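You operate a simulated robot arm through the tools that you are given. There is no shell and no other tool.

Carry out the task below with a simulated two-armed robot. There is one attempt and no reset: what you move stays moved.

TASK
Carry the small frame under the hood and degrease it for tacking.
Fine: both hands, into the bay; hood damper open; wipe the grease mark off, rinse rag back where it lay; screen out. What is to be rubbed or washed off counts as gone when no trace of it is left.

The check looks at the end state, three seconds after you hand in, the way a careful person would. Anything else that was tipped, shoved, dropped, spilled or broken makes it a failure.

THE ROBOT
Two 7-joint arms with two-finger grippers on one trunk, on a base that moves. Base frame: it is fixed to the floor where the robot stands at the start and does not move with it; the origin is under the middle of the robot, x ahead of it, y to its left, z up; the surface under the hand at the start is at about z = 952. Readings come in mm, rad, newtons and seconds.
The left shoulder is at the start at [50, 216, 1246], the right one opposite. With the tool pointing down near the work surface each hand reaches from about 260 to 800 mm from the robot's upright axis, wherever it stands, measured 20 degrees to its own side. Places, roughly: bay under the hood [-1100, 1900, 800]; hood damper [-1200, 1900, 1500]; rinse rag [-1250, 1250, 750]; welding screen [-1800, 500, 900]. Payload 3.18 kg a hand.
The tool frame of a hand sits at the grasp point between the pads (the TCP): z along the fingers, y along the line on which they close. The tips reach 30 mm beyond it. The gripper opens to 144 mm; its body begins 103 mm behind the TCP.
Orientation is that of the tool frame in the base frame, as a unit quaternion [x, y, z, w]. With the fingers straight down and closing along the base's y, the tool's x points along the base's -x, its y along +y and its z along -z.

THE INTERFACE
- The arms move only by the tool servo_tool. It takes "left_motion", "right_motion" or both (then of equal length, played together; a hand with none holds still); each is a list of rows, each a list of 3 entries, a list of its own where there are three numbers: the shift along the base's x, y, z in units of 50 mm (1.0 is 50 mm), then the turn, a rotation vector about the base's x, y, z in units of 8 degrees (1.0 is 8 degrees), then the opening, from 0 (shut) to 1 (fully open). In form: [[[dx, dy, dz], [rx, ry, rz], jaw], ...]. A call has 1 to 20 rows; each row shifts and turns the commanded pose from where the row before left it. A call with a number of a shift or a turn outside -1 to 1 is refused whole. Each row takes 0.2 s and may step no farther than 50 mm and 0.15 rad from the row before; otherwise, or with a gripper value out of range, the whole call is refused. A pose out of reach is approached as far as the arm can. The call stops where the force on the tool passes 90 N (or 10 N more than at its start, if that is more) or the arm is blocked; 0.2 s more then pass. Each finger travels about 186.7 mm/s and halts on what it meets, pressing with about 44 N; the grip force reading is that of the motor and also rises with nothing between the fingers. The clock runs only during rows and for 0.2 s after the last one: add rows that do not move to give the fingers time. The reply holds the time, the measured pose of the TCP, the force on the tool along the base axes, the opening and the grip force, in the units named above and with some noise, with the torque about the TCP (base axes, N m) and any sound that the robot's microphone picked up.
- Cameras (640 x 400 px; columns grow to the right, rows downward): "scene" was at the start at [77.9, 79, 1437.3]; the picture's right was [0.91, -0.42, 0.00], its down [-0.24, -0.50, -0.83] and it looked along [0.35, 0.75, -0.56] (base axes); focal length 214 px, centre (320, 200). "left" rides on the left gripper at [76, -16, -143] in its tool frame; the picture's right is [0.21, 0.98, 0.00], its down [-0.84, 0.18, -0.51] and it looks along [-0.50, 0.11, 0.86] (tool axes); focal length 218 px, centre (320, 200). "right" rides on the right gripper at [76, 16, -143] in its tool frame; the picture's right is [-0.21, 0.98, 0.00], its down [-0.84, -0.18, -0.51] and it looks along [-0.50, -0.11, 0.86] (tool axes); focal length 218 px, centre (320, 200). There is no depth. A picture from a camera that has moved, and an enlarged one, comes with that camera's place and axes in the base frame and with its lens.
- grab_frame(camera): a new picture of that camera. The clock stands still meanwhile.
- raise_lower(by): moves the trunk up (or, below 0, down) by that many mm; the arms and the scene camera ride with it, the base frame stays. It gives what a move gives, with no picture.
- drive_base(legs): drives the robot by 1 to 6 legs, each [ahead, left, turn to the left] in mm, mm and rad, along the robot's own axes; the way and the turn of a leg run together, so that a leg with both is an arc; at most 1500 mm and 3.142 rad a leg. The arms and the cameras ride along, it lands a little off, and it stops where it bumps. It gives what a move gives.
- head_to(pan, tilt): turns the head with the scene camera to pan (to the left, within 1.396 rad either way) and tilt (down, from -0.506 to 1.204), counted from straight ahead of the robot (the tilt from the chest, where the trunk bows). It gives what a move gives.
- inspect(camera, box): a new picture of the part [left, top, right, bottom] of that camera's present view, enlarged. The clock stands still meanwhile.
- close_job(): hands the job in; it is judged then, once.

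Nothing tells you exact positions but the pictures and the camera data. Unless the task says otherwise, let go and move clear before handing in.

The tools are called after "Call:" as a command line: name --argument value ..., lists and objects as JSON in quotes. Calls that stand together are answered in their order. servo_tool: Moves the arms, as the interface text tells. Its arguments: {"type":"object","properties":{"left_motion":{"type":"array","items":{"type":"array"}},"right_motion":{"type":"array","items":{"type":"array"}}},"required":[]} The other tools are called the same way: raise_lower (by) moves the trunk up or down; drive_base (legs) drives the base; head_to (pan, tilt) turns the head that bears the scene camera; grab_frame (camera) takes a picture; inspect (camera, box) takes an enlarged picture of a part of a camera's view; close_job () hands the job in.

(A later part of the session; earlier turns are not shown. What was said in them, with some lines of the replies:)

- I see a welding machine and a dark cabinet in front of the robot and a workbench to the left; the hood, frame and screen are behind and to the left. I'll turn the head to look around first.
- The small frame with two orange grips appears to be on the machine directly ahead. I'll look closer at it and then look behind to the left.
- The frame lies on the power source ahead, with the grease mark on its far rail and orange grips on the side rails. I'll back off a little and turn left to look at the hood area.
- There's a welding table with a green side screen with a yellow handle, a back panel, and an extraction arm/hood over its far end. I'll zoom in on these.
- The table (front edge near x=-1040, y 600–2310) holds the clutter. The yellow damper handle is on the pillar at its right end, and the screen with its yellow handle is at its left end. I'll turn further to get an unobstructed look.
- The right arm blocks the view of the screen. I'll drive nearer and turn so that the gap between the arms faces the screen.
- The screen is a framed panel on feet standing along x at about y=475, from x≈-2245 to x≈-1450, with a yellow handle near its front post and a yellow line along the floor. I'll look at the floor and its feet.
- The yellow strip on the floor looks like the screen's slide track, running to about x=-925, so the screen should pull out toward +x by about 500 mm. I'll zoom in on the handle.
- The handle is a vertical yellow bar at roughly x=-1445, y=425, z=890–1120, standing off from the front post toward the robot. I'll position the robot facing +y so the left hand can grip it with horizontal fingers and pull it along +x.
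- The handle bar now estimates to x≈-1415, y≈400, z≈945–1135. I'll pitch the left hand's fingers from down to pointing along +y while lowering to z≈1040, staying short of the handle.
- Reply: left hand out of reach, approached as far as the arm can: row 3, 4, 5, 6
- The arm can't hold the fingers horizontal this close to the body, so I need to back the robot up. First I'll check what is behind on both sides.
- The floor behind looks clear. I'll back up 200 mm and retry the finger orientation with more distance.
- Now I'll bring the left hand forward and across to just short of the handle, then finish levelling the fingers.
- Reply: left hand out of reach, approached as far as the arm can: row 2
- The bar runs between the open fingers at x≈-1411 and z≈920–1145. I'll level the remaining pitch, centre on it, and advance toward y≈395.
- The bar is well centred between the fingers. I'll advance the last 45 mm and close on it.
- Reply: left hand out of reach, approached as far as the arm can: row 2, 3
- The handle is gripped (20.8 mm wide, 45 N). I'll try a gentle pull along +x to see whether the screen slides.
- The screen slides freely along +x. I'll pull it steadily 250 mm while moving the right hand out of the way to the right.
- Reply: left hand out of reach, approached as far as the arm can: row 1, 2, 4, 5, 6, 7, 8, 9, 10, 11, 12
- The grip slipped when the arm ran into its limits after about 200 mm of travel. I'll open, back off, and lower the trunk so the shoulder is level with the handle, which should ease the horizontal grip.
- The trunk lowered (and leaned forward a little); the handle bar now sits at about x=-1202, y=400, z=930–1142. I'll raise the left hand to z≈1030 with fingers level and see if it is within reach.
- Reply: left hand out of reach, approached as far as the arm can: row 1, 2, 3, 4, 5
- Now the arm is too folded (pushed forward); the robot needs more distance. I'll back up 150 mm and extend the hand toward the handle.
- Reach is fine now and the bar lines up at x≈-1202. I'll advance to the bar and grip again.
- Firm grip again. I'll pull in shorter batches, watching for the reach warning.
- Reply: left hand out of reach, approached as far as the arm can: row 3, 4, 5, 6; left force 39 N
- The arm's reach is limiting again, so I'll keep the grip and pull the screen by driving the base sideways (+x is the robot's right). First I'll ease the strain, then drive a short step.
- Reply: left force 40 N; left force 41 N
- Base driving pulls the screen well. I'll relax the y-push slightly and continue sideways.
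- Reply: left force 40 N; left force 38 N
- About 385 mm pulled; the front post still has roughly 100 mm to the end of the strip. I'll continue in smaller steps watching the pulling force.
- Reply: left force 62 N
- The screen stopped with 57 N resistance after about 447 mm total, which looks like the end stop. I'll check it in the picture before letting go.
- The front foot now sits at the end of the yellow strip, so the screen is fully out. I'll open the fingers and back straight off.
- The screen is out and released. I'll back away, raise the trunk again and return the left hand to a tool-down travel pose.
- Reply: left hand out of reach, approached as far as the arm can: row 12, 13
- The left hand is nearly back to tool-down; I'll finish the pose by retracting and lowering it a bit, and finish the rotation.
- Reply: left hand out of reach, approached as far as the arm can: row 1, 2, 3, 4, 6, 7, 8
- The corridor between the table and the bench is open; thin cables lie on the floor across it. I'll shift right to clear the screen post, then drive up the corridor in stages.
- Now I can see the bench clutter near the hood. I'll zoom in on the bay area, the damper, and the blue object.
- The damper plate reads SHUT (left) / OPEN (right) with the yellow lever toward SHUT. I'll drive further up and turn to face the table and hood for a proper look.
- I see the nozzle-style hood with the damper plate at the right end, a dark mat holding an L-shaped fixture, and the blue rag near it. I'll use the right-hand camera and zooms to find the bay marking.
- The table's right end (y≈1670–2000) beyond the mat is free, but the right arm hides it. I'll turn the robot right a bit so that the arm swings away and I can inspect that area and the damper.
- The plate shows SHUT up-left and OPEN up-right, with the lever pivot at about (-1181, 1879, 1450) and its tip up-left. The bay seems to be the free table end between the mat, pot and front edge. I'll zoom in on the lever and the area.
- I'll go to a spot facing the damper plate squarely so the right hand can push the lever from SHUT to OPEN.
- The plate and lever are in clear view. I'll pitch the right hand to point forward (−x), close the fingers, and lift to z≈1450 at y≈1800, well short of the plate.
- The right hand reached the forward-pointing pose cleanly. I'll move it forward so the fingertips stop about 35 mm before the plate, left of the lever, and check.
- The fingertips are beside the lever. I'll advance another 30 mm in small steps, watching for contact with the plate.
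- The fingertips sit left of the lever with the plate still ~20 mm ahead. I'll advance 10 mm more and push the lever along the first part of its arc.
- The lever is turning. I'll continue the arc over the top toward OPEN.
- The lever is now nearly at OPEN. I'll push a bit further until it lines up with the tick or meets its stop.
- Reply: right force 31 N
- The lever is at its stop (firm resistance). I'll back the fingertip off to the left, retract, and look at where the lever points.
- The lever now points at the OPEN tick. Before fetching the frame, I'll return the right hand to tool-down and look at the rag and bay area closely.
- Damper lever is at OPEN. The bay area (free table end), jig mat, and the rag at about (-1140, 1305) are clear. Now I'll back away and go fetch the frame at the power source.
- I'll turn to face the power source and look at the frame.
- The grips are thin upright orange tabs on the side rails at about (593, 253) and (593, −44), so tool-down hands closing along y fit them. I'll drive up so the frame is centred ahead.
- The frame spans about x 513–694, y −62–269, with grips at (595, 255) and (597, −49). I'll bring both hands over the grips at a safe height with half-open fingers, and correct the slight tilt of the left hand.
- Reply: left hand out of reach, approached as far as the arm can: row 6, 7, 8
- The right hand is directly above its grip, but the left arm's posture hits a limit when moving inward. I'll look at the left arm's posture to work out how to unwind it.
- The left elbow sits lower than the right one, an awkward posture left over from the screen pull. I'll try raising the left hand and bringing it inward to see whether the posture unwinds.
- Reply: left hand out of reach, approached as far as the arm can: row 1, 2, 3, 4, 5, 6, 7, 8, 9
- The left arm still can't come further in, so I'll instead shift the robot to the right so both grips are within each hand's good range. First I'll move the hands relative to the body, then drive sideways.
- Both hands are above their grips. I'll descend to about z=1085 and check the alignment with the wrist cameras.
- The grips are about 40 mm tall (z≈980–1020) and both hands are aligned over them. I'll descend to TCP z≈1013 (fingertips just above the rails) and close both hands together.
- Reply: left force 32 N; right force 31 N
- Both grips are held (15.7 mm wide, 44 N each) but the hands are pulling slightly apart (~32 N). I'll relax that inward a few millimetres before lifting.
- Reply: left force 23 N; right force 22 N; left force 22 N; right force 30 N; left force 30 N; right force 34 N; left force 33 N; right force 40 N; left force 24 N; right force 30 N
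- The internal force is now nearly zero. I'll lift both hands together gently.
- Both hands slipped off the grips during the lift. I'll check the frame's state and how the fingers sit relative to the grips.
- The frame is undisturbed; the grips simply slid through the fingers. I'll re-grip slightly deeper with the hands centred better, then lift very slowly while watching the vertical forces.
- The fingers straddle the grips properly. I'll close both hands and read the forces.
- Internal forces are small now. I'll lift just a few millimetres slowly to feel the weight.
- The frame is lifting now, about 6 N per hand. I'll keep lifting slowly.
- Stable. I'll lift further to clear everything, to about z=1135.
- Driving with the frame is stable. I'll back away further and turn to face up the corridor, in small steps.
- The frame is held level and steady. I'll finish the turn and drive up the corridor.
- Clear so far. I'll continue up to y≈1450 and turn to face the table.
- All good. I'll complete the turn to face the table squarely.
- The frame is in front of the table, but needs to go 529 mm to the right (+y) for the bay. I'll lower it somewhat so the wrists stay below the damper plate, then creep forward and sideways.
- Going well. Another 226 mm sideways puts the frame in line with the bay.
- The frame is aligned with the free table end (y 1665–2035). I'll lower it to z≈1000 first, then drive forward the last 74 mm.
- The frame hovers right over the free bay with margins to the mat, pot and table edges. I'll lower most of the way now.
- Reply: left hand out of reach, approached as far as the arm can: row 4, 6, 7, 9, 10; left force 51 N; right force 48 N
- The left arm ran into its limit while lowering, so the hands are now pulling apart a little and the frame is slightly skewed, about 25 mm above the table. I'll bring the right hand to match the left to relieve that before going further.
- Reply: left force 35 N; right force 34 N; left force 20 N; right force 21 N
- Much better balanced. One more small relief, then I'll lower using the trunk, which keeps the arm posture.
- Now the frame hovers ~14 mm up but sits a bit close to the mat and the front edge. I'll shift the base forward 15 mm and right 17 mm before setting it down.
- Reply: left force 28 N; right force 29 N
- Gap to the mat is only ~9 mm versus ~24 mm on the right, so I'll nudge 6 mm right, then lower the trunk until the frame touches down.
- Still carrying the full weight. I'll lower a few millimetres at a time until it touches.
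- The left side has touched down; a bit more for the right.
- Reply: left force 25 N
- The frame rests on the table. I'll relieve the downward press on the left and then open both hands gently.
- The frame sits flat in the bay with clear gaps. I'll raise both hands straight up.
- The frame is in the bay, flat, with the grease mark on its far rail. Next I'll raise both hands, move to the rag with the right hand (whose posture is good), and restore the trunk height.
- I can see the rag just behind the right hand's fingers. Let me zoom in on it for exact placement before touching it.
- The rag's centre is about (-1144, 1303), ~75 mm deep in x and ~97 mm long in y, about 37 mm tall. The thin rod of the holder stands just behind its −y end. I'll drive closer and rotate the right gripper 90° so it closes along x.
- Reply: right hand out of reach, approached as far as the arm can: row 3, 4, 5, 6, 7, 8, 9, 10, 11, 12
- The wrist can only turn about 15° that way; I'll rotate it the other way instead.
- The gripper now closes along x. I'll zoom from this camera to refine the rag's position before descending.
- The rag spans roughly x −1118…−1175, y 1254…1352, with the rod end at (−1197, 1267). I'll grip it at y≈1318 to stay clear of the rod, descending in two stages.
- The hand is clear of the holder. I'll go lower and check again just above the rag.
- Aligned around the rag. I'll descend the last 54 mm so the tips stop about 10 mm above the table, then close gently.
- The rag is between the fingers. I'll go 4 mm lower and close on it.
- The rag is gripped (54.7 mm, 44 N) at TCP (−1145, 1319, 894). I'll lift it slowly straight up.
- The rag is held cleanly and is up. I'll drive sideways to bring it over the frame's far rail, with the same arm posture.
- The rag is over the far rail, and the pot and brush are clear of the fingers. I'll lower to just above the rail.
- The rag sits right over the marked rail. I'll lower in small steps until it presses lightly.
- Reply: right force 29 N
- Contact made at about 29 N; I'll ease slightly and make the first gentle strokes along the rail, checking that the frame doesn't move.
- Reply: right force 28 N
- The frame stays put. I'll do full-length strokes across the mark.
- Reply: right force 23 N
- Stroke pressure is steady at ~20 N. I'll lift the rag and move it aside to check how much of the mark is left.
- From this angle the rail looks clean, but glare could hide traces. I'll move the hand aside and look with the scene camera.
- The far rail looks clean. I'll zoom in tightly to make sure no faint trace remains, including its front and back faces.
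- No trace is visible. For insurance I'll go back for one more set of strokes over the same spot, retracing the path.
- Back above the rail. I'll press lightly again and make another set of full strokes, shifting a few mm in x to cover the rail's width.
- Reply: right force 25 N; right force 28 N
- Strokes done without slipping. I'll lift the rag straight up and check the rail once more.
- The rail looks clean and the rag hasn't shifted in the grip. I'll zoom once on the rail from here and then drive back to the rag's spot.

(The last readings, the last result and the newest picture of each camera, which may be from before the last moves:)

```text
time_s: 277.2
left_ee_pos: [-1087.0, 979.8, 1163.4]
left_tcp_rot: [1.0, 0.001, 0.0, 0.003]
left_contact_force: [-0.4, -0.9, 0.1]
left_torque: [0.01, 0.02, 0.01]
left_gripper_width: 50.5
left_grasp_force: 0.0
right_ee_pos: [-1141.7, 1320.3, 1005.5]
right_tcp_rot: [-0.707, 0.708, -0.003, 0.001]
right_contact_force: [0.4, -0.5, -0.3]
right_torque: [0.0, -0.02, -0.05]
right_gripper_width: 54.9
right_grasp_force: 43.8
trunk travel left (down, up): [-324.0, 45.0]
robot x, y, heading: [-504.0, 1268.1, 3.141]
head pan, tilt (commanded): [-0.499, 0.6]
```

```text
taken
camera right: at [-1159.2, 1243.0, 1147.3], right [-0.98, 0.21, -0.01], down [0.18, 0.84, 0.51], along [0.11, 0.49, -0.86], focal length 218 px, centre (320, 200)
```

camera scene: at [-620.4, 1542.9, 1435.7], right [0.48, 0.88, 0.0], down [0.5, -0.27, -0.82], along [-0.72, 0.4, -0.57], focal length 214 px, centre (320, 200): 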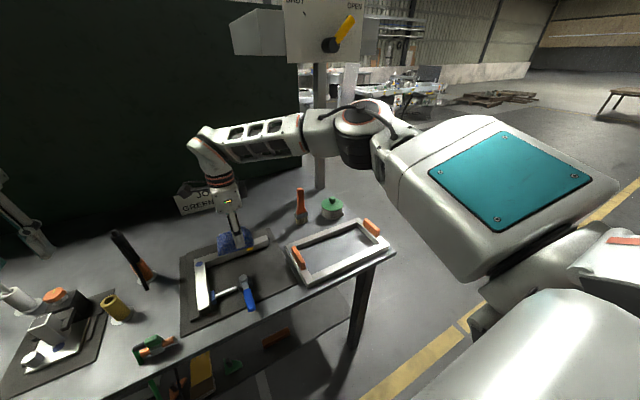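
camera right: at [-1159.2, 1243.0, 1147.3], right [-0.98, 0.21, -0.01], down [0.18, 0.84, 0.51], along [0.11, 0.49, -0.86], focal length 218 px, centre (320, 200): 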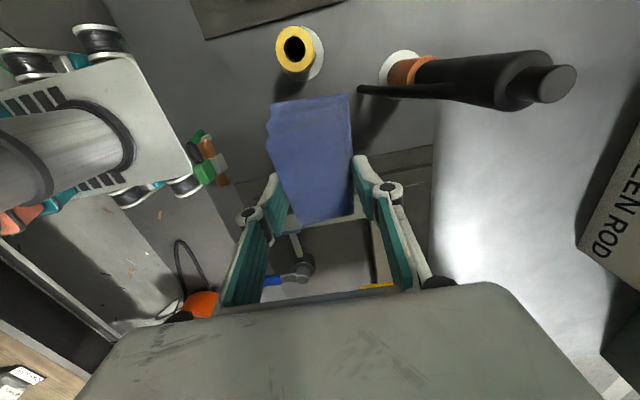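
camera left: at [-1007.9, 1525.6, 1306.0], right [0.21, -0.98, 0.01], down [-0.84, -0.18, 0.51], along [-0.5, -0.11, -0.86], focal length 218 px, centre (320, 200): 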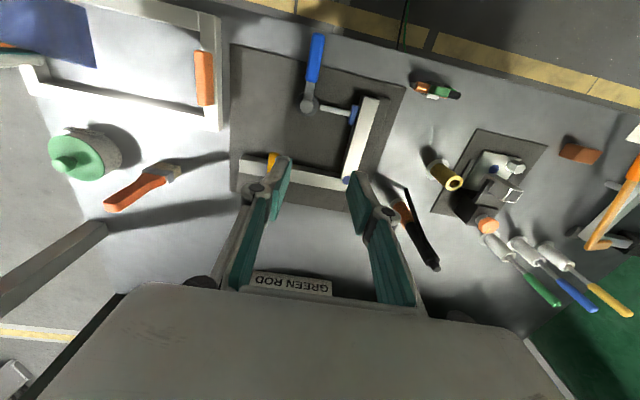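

Back above the original spot. I'll correct the last few mm, then lower the rag to where it lay.

Call:
servo_tool --right_motion '[[[-0.068, -0.032, -0.2], [0, 0, 0], 0], [[0, 0, -0.35], [0, 0, 0], 0], [[0, 0, -0.35], [0, 0, 0], 0], [[0, 0, -0.35], [0, 0, 0], 0], [[0, 0, -0.35], [0, 0, 0], 0], [[0, 0, -0.3], [0, 0, 0], 0], [[0, 0, -0.15], [0, 0, 0], 0], [[0, 0, 0], [0, 0, 0], 0]]'

Call:
grab_frame --camera "right"

```text
time_s: 279.0
left_ee_pos: [-1086.9, 978.6, 1163.7]
left_tcp_rot: [1.0, 0.0, 0.0, 0.004]
left_contact_force: [-0.2, -1.1, -0.1]
left_torque: [0.0, -0.01, 0.01]
left_gripper_width: 50.6
left_grasp_force: 0.1
right_ee_pos: [-1145.4, 1318.5, 902.0]
right_tcp_rot: [-0.707, 0.707, -0.003, 0.0]
right_contact_force: [-0.2, -0.5, -0.6]
right_torque: [0.01, -0.03, -0.02]
right_gripper_width: 54.9
right_grasp_force: 43.5
trunk travel left (down, up): [-324.0, 45.0]
robot x, y, heading: [-504.7, 1268.8, 3.14]
head pan, tilt (commanded): [-0.499, 0.6]
```

```text
taken
camera right: at [-1162.6, 1241.6, 1044.6], right [-0.98, 0.21, -0.01], down [0.18, 0.84, 0.51], along [0.11, 0.49, -0.86], focal length 218 px, centre (320, 200)
```

right: 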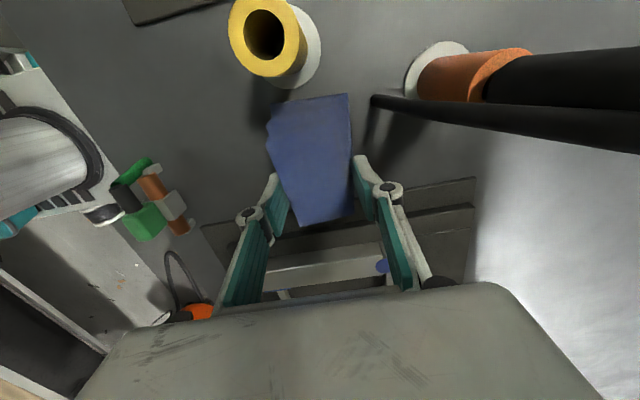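

The picture matches the pick-up view. I'll lower the last 8 mm onto the table and release slowly.

Call:
servo_tool --right_motion '[[[0, 0, -0.08], [0, 0, 0], 0], [[0, 0, -0.06], [0, 0, 0], 0], [[0, 0, -0.02], [0, 0, 0], 0], [[0, 0, 0], [0, 0, 0], 0]]'

```text
time_s: 280.0
left_ee_pos: [-1086.9, 978.8, 1163.1]
left_tcp_rot: [1.0, 0.001, 0.0, 0.003]
left_contact_force: [-0.6, -0.4, -1.2]
left_torque: [0.02, 0.01, 0.03]
left_gripper_width: 50.3
left_grasp_force: 0.0
right_ee_pos: [-1146.2, 1318.3, 894.5]
right_tcp_rot: [-0.706, 0.708, -0.003, 0.0]
right_contact_force: [-0.5, -0.1, -0.5]
right_torque: [-0.03, 0.05, -0.04]
right_gripper_width: 54.9
right_grasp_force: 44.5
trunk travel left (down, up): [-324.0, 45.0]
robot x, y, heading: [-505.1, 1268.8, 3.14]
head pan, tilt (commanded): [-0.499, 0.6]
```

Call:
servo_tool --right_motion '[[[0, 0, -0.03], [0, 0, 0], 0], [[0, 0, 0], [0, 0, 0], 0]]'

```text
time_s: 280.6
left_ee_pos: [-1088.1, 978.1, 1163.3]
left_tcp_rot: [1.0, 0.0, 0.001, 0.004]
left_contact_force: [-0.1, -0.5, -1.1]
left_torque: [0.02, -0.01, -0.02]
left_gripper_width: 50.5
left_grasp_force: 0.1
right_ee_pos: [-1143.5, 1318.6, 893.8]
right_tcp_rot: [-0.707, 0.707, -0.003, 0.0]
right_contact_force: [-0.6, 0.5, -0.4]
right_torque: [0.0, 0.04, 0.03]
right_gripper_width: 54.8
right_grasp_force: 43.9
trunk travel left (down, up): [-324.0, 45.0]
robot x, y, heading: [-501.3, 1265.9, 3.139]
head pan, tilt (commanded): [-0.499, 0.6]
```

Call:
servo_tool --right_motion '[[[0, 0, -0.03], [0, 0, 0], 0], [[0, 0, 0], [0, 0, 0], 0]]'

```text
time_s: 281.2
left_ee_pos: [-1087.0, 978.7, 1163.7]
left_tcp_rot: [1.0, 0.001, 0.0, 0.003]
left_contact_force: [0.3, -0.3, 0.1]
left_torque: [0.02, -0.01, 0.02]
left_gripper_width: 50.1
left_grasp_force: 0.0
right_ee_pos: [-1144.9, 1318.6, 892.2]
right_tcp_rot: [-0.707, 0.708, -0.003, 0.001]
right_contact_force: [0.3, 0.0, 1.0]
right_torque: [0.07, 0.05, -0.03]
right_gripper_width: 54.6
right_grasp_force: 44.3
trunk travel left (down, up): [-324.0, 45.0]
robot x, y, heading: [-500.4, 1273.0, 3.137]
head pan, tilt (commanded): [-0.499, 0.6]
```

The rag just touches the table. I'll open the fingers slowly to release it in place.

Call:
servo_tool --right_motion '[[[0, 0, 0], [0, 0, 0], 0.42], [[0, 0, 0], [0, 0, 0], 0.5], [[0, 0, 0], [0, 0, 0], 0.6], [[0, 0, 0], [0, 0, 0], 0.7], [[0, 0, 0], [0, 0, 0], 0.72]]'

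Call:
grab_frame --camera "right"

```text
time_s: 282.4
left_ee_pos: [-1087.8, 978.1, 1163.6]
left_tcp_rot: [1.0, -0.001, 0.001, 0.004]
left_contact_force: [-0.2, -0.6, -0.2]
left_torque: [0.01, 0.01, 0.0]
left_gripper_width: 50.3
left_grasp_force: 0.1
right_ee_pos: [-1144.9, 1317.7, 891.4]
right_tcp_rot: [-0.706, 0.708, -0.002, 0.0]
right_contact_force: [-0.1, 0.4, 0.5]
right_torque: [-0.02, 0.02, 0.0]
right_gripper_width: 103.8
right_grasp_force: 0.1
trunk travel left (down, up): [-324.0, 45.0]
robot x, y, heading: [-501.7, 1268.7, 3.145]
head pan, tilt (commanded): [-0.499, 0.6]
```

```text
taken
camera right: at [-1162.4, 1241.4, 1034.0], right [-0.98, 0.21, -0.01], down [0.18, 0.84, 0.51], along [0.11, 0.49, -0.86], focal length 218 px, centre (320, 200)
```

right: 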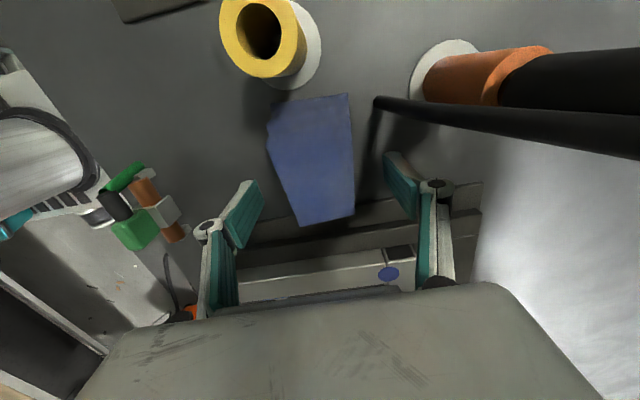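

The rag lies where it was. I'll lift the hand straight up and back the robot away.

Call:
servo_tool --right_motion '[[[0, 0, 0.3], [0, 0, 0], 0.72], [[0, 0, 0.5], [0, 0, 0], 0.72], [[0, 0, 0.6], [0, 0, 0], 0.72], [[0, 0, 0.6], [0, 0, 0], 0.72], [[0, 0, 0.6], [0, 0, 0], 0.72], [[0, 0, 0.6], [0, 0, 0], 0.72], [[0, 0, 0.6], [0, 0, 0], 0.72], [[0, 0, 0.6], [0, 0, 0], 0.72], [[0, 0, 0.6], [0, 0, 0], 0.72]]'

Call:
grab_frame --camera "right"

Call:
drive_base --legs '[[-200, 0, 0]]'

Call:
head_to --pan -0.1 --tilt 0.6

Call:
grab_frame --camera "scene"

Call:
inspect --camera "scene" --box '[230, 130, 390, 240]'

```text
time_s: 284.4
left_ee_pos: [-1085.1, 978.5, 1164.5]
left_tcp_rot: [1.0, 0.0, 0.0, 0.004]
left_contact_force: [0.6, -0.6, -0.1]
left_torque: [0.03, 0.01, -0.01]
left_gripper_width: 50.3
left_grasp_force: 0.1
right_ee_pos: [-1143.9, 1317.5, 1142.4]
right_tcp_rot: [0.707, -0.707, 0.003, 0.0]
right_contact_force: [-0.7, 0.4, 0.1]
right_torque: [0.01, -0.01, 0.02]
right_gripper_width: 103.6
right_grasp_force: 0.0
trunk travel left (down, up): [-324.0, 45.0]
robot x, y, heading: [-503.9, 1270.6, 3.144]
head pan, tilt (commanded): [-0.499, 0.6]
```

```text
taken
camera right: at [-1162.2, 1240.5, 1284.4], right [-0.98, 0.21, -0.01], down [0.18, 0.84, 0.51], along [0.11, 0.49, -0.86], focal length 218 px, centre (320, 200)
```

right: 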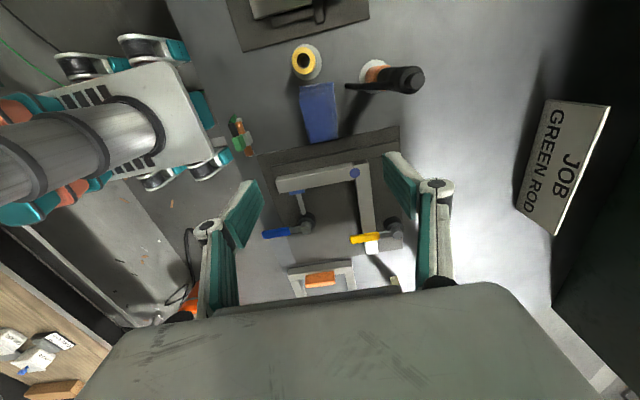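

```text
time_s: 286.0
left_ee_pos: [-885.4, 977.4, 1163.6]
left_tcp_rot: [1.0, 0.0, 0.0, 0.004]
left_contact_force: [-0.3, 0.2, 0.3]
left_torque: [-0.03, 0.05, 0.0]
left_gripper_width: 50.5
left_grasp_force: 0.1
right_ee_pos: [-945.3, 1316.7, 1141.9]
right_tcp_rot: [-0.707, 0.708, -0.003, 0.0]
right_contact_force: [0.9, 0.2, -0.1]
right_torque: [0.02, 0.03, 0.0]
right_gripper_width: 103.6
right_grasp_force: 0.1
trunk travel left (down, up): [-324.0, 45.0]
robot x, y, heading: [-301.1, 1268.5, 3.137]
head pan, tilt (commanded): [-0.499, 0.6]
```

```text
time_s: 286.8
left_ee_pos: [-886.3, 978.0, 1162.8]
left_tcp_rot: [1.0, 0.0, 0.0, 0.004]
left_contact_force: [-0.4, -0.6, 0.2]
left_torque: [0.01, -0.01, -0.01]
left_gripper_width: 50.4
left_grasp_force: 0.1
right_ee_pos: [-945.6, 1316.8, 1142.2]
right_tcp_rot: [-0.707, 0.707, -0.003, 0.001]
right_contact_force: [0.1, -0.3, 0.7]
right_torque: [-0.01, -0.01, 0.02]
right_gripper_width: 103.7
right_grasp_force: 0.1
trunk travel left (down, up): [-324.0, 45.0]
robot x, y, heading: [-303.1, 1268.8, 3.142]
head pan, tilt (commanded): [-0.099, 0.6]
```

```text
taken
camera scene: at [-430.9, 1276.4, 1435.7], right [0.1, 0.99, 0.0], down [0.56, -0.06, -0.83], along [-0.82, 0.08, -0.56], focal length 214 px, centre (320, 200)
```

scene: 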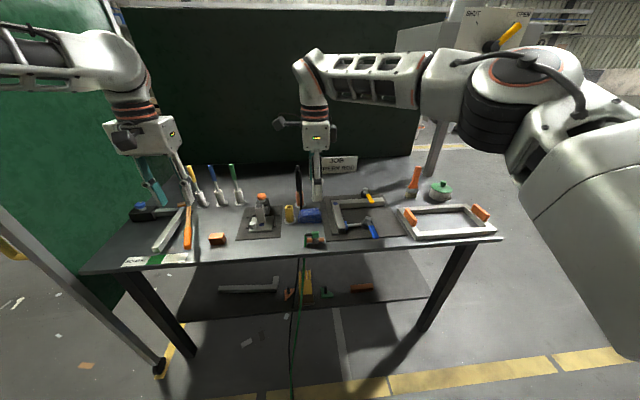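

```text
3.64 times, centred on (310, 185) of scene
camera zoom: at [-430.9, 1276.4, 1435.7], right [0.1, 0.99, 0.0], down [0.56, -0.06, -0.83], along [-0.82, 0.08, -0.56], focal length 780 px, centre (356, 254)
```

zoom: 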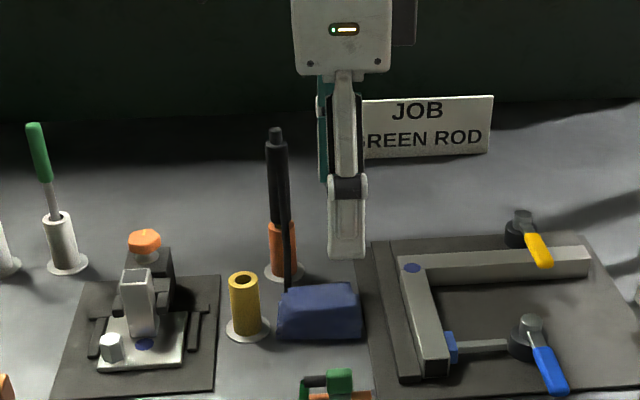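

Everything looks in place: rag back, frame in the bay, damper lever at OPEN. I'll do a last check of the screen and the rail before handing in.

Call:
drive_base --legs '[[-40, 0, 0]]'

Call:
head_to --pan 0.5 --tilt 0.6

Call:
grab_frame --camera "scene"

Call:
head_to --pan -0.5 --tilt 0.3

Call:
grab_frame --camera "scene"

Call:
inspect --camera "scene" --box '[230, 220, 360, 310]'

```text
time_s: 287.7
left_ee_pos: [-845.7, 978.3, 1165.0]
left_tcp_rot: [1.0, 0.0, -0.001, 0.003]
left_contact_force: [1.6, -0.2, 0.1]
left_torque: [0.04, 0.06, 0.02]
left_gripper_width: 50.7
left_grasp_force: 0.1
right_ee_pos: [-905.2, 1317.3, 1143.0]
right_tcp_rot: [-0.707, 0.708, -0.002, 0.001]
right_contact_force: [0.5, 0.5, 1.4]
right_torque: [0.0, 0.07, 0.01]
right_gripper_width: 103.6
right_grasp_force: 0.0
trunk travel left (down, up): [-324.0, 45.0]
robot x, y, heading: [-265.9, 1269.3, 3.138]
head pan, tilt (commanded): [-0.099, 0.6]
```

```text
time_s: 288.7
left_ee_pos: [-846.8, 978.9, 1163.6]
left_tcp_rot: [1.0, 0.0, 0.0, 0.004]
left_contact_force: [-0.4, -0.6, -0.7]
left_torque: [-0.01, 0.02, 0.02]
left_gripper_width: 50.2
left_grasp_force: 0.1
right_ee_pos: [-905.1, 1316.6, 1143.6]
right_tcp_rot: [-0.706, 0.708, -0.003, 0.001]
right_contact_force: [-0.4, 0.8, -0.4]
right_torque: [0.04, 0.05, -0.01]
right_gripper_width: 103.8
right_grasp_force: 0.0
trunk travel left (down, up): [-324.0, 45.0]
robot x, y, heading: [-262.4, 1267.0, 3.139]
head pan, tilt (commanded): [0.499, 0.6]
```

```text
taken
camera scene: at [-380.6, 1225.2, 1435.8], right [-0.48, 0.88, 0.0], down [0.5, 0.27, -0.83], along [-0.73, -0.39, -0.56], focal length 214 px, centre (320, 200)
```

scene: 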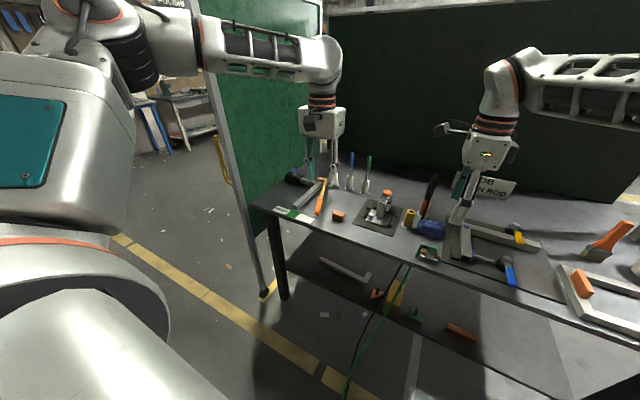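

```text
time_s: 290.0
left_ee_pos: [-846.9, 977.7, 1163.8]
left_tcp_rot: [1.0, 0.0, 0.0, 0.003]
left_contact_force: [0.1, -0.6, 0.7]
left_torque: [-0.03, -0.04, 0.01]
left_gripper_width: 50.4
left_grasp_force: 0.0
right_ee_pos: [-905.3, 1317.5, 1141.7]
right_tcp_rot: [-0.707, 0.708, -0.003, 0.001]
right_contact_force: [0.3, -0.3, 0.3]
right_torque: [0.0, 0.01, 0.02]
right_gripper_width: 103.7
right_grasp_force: 0.1
trunk travel left (down, up): [-324.0, 45.0]
robot x, y, heading: [-265.2, 1270.6, 3.138]
head pan, tilt (commanded): [-0.499, 0.3]
```

```text
taken
camera scene: at [-385.3, 1312.1, 1463.2], right [0.48, 0.88, 0.0], down [0.26, -0.14, -0.96], along [-0.84, 0.46, -0.3], focal length 214 px, centre (320, 200)
```

scene: 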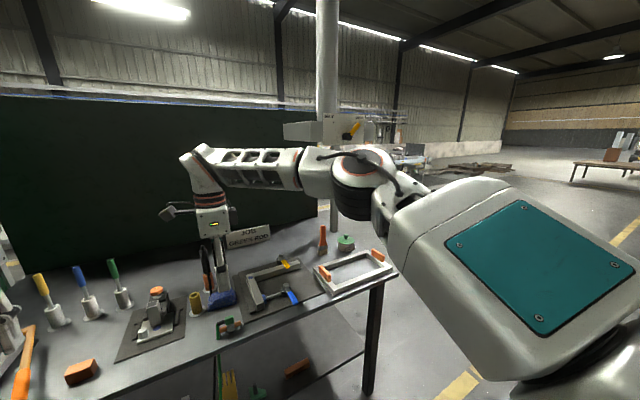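

```text
4.44 times, centred on (295, 265) of scene
camera zoom: at [-385.3, 1312.1, 1463.2], right [0.48, 0.88, 0.0], down [0.26, -0.14, -0.96], along [-0.84, 0.46, -0.3], focal length 953 px, centre (431, -89)
```

zoom: 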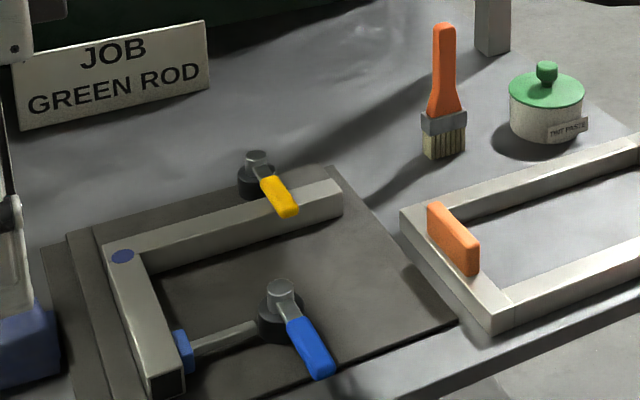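

The frame lies in the bay under the hood with its rail clean. The damper lever points to OPEN, the screen is out at the end of its strip, the rag is back in place, and both hands are empty and clear. I'm handing in the job.

Call:
close_job

```text
The job is handed in.
```

The job is handed in. When I last looked, everything the task asked for was in place, but I don't have the check's result.

- **Frame:** I carried it with both hands and set it flat on the free right end of the table, under the hood. Nothing there marks the bay, so I placed it by the position you gave. It clears the mat and stays inside the table edge.
- **Grease mark:** I wiped it off with the rinse rag in two sets of strokes. After the first set I found no trace on the rail from two camera angles at close zoom. After the second set I rechecked from one more angle and it still looked clean.
- **Damper:** The lever is against its stop and points to OPEN.
- **Screen:** It is pulled out to its stop, with the front foot at the end of the yellow strip.
- **Rag:** It is back where it lay, released at the same spot I picked it up from.

**Slips:** On the first lift both hands slid off the frame's grips while it still stood on the power source, and it did not move. The gripper also slipped off the screen handle once partway through the pull. In the pictures I saw nothing else tipped, shoved or dropped. Both hands are empty and clear of the table.
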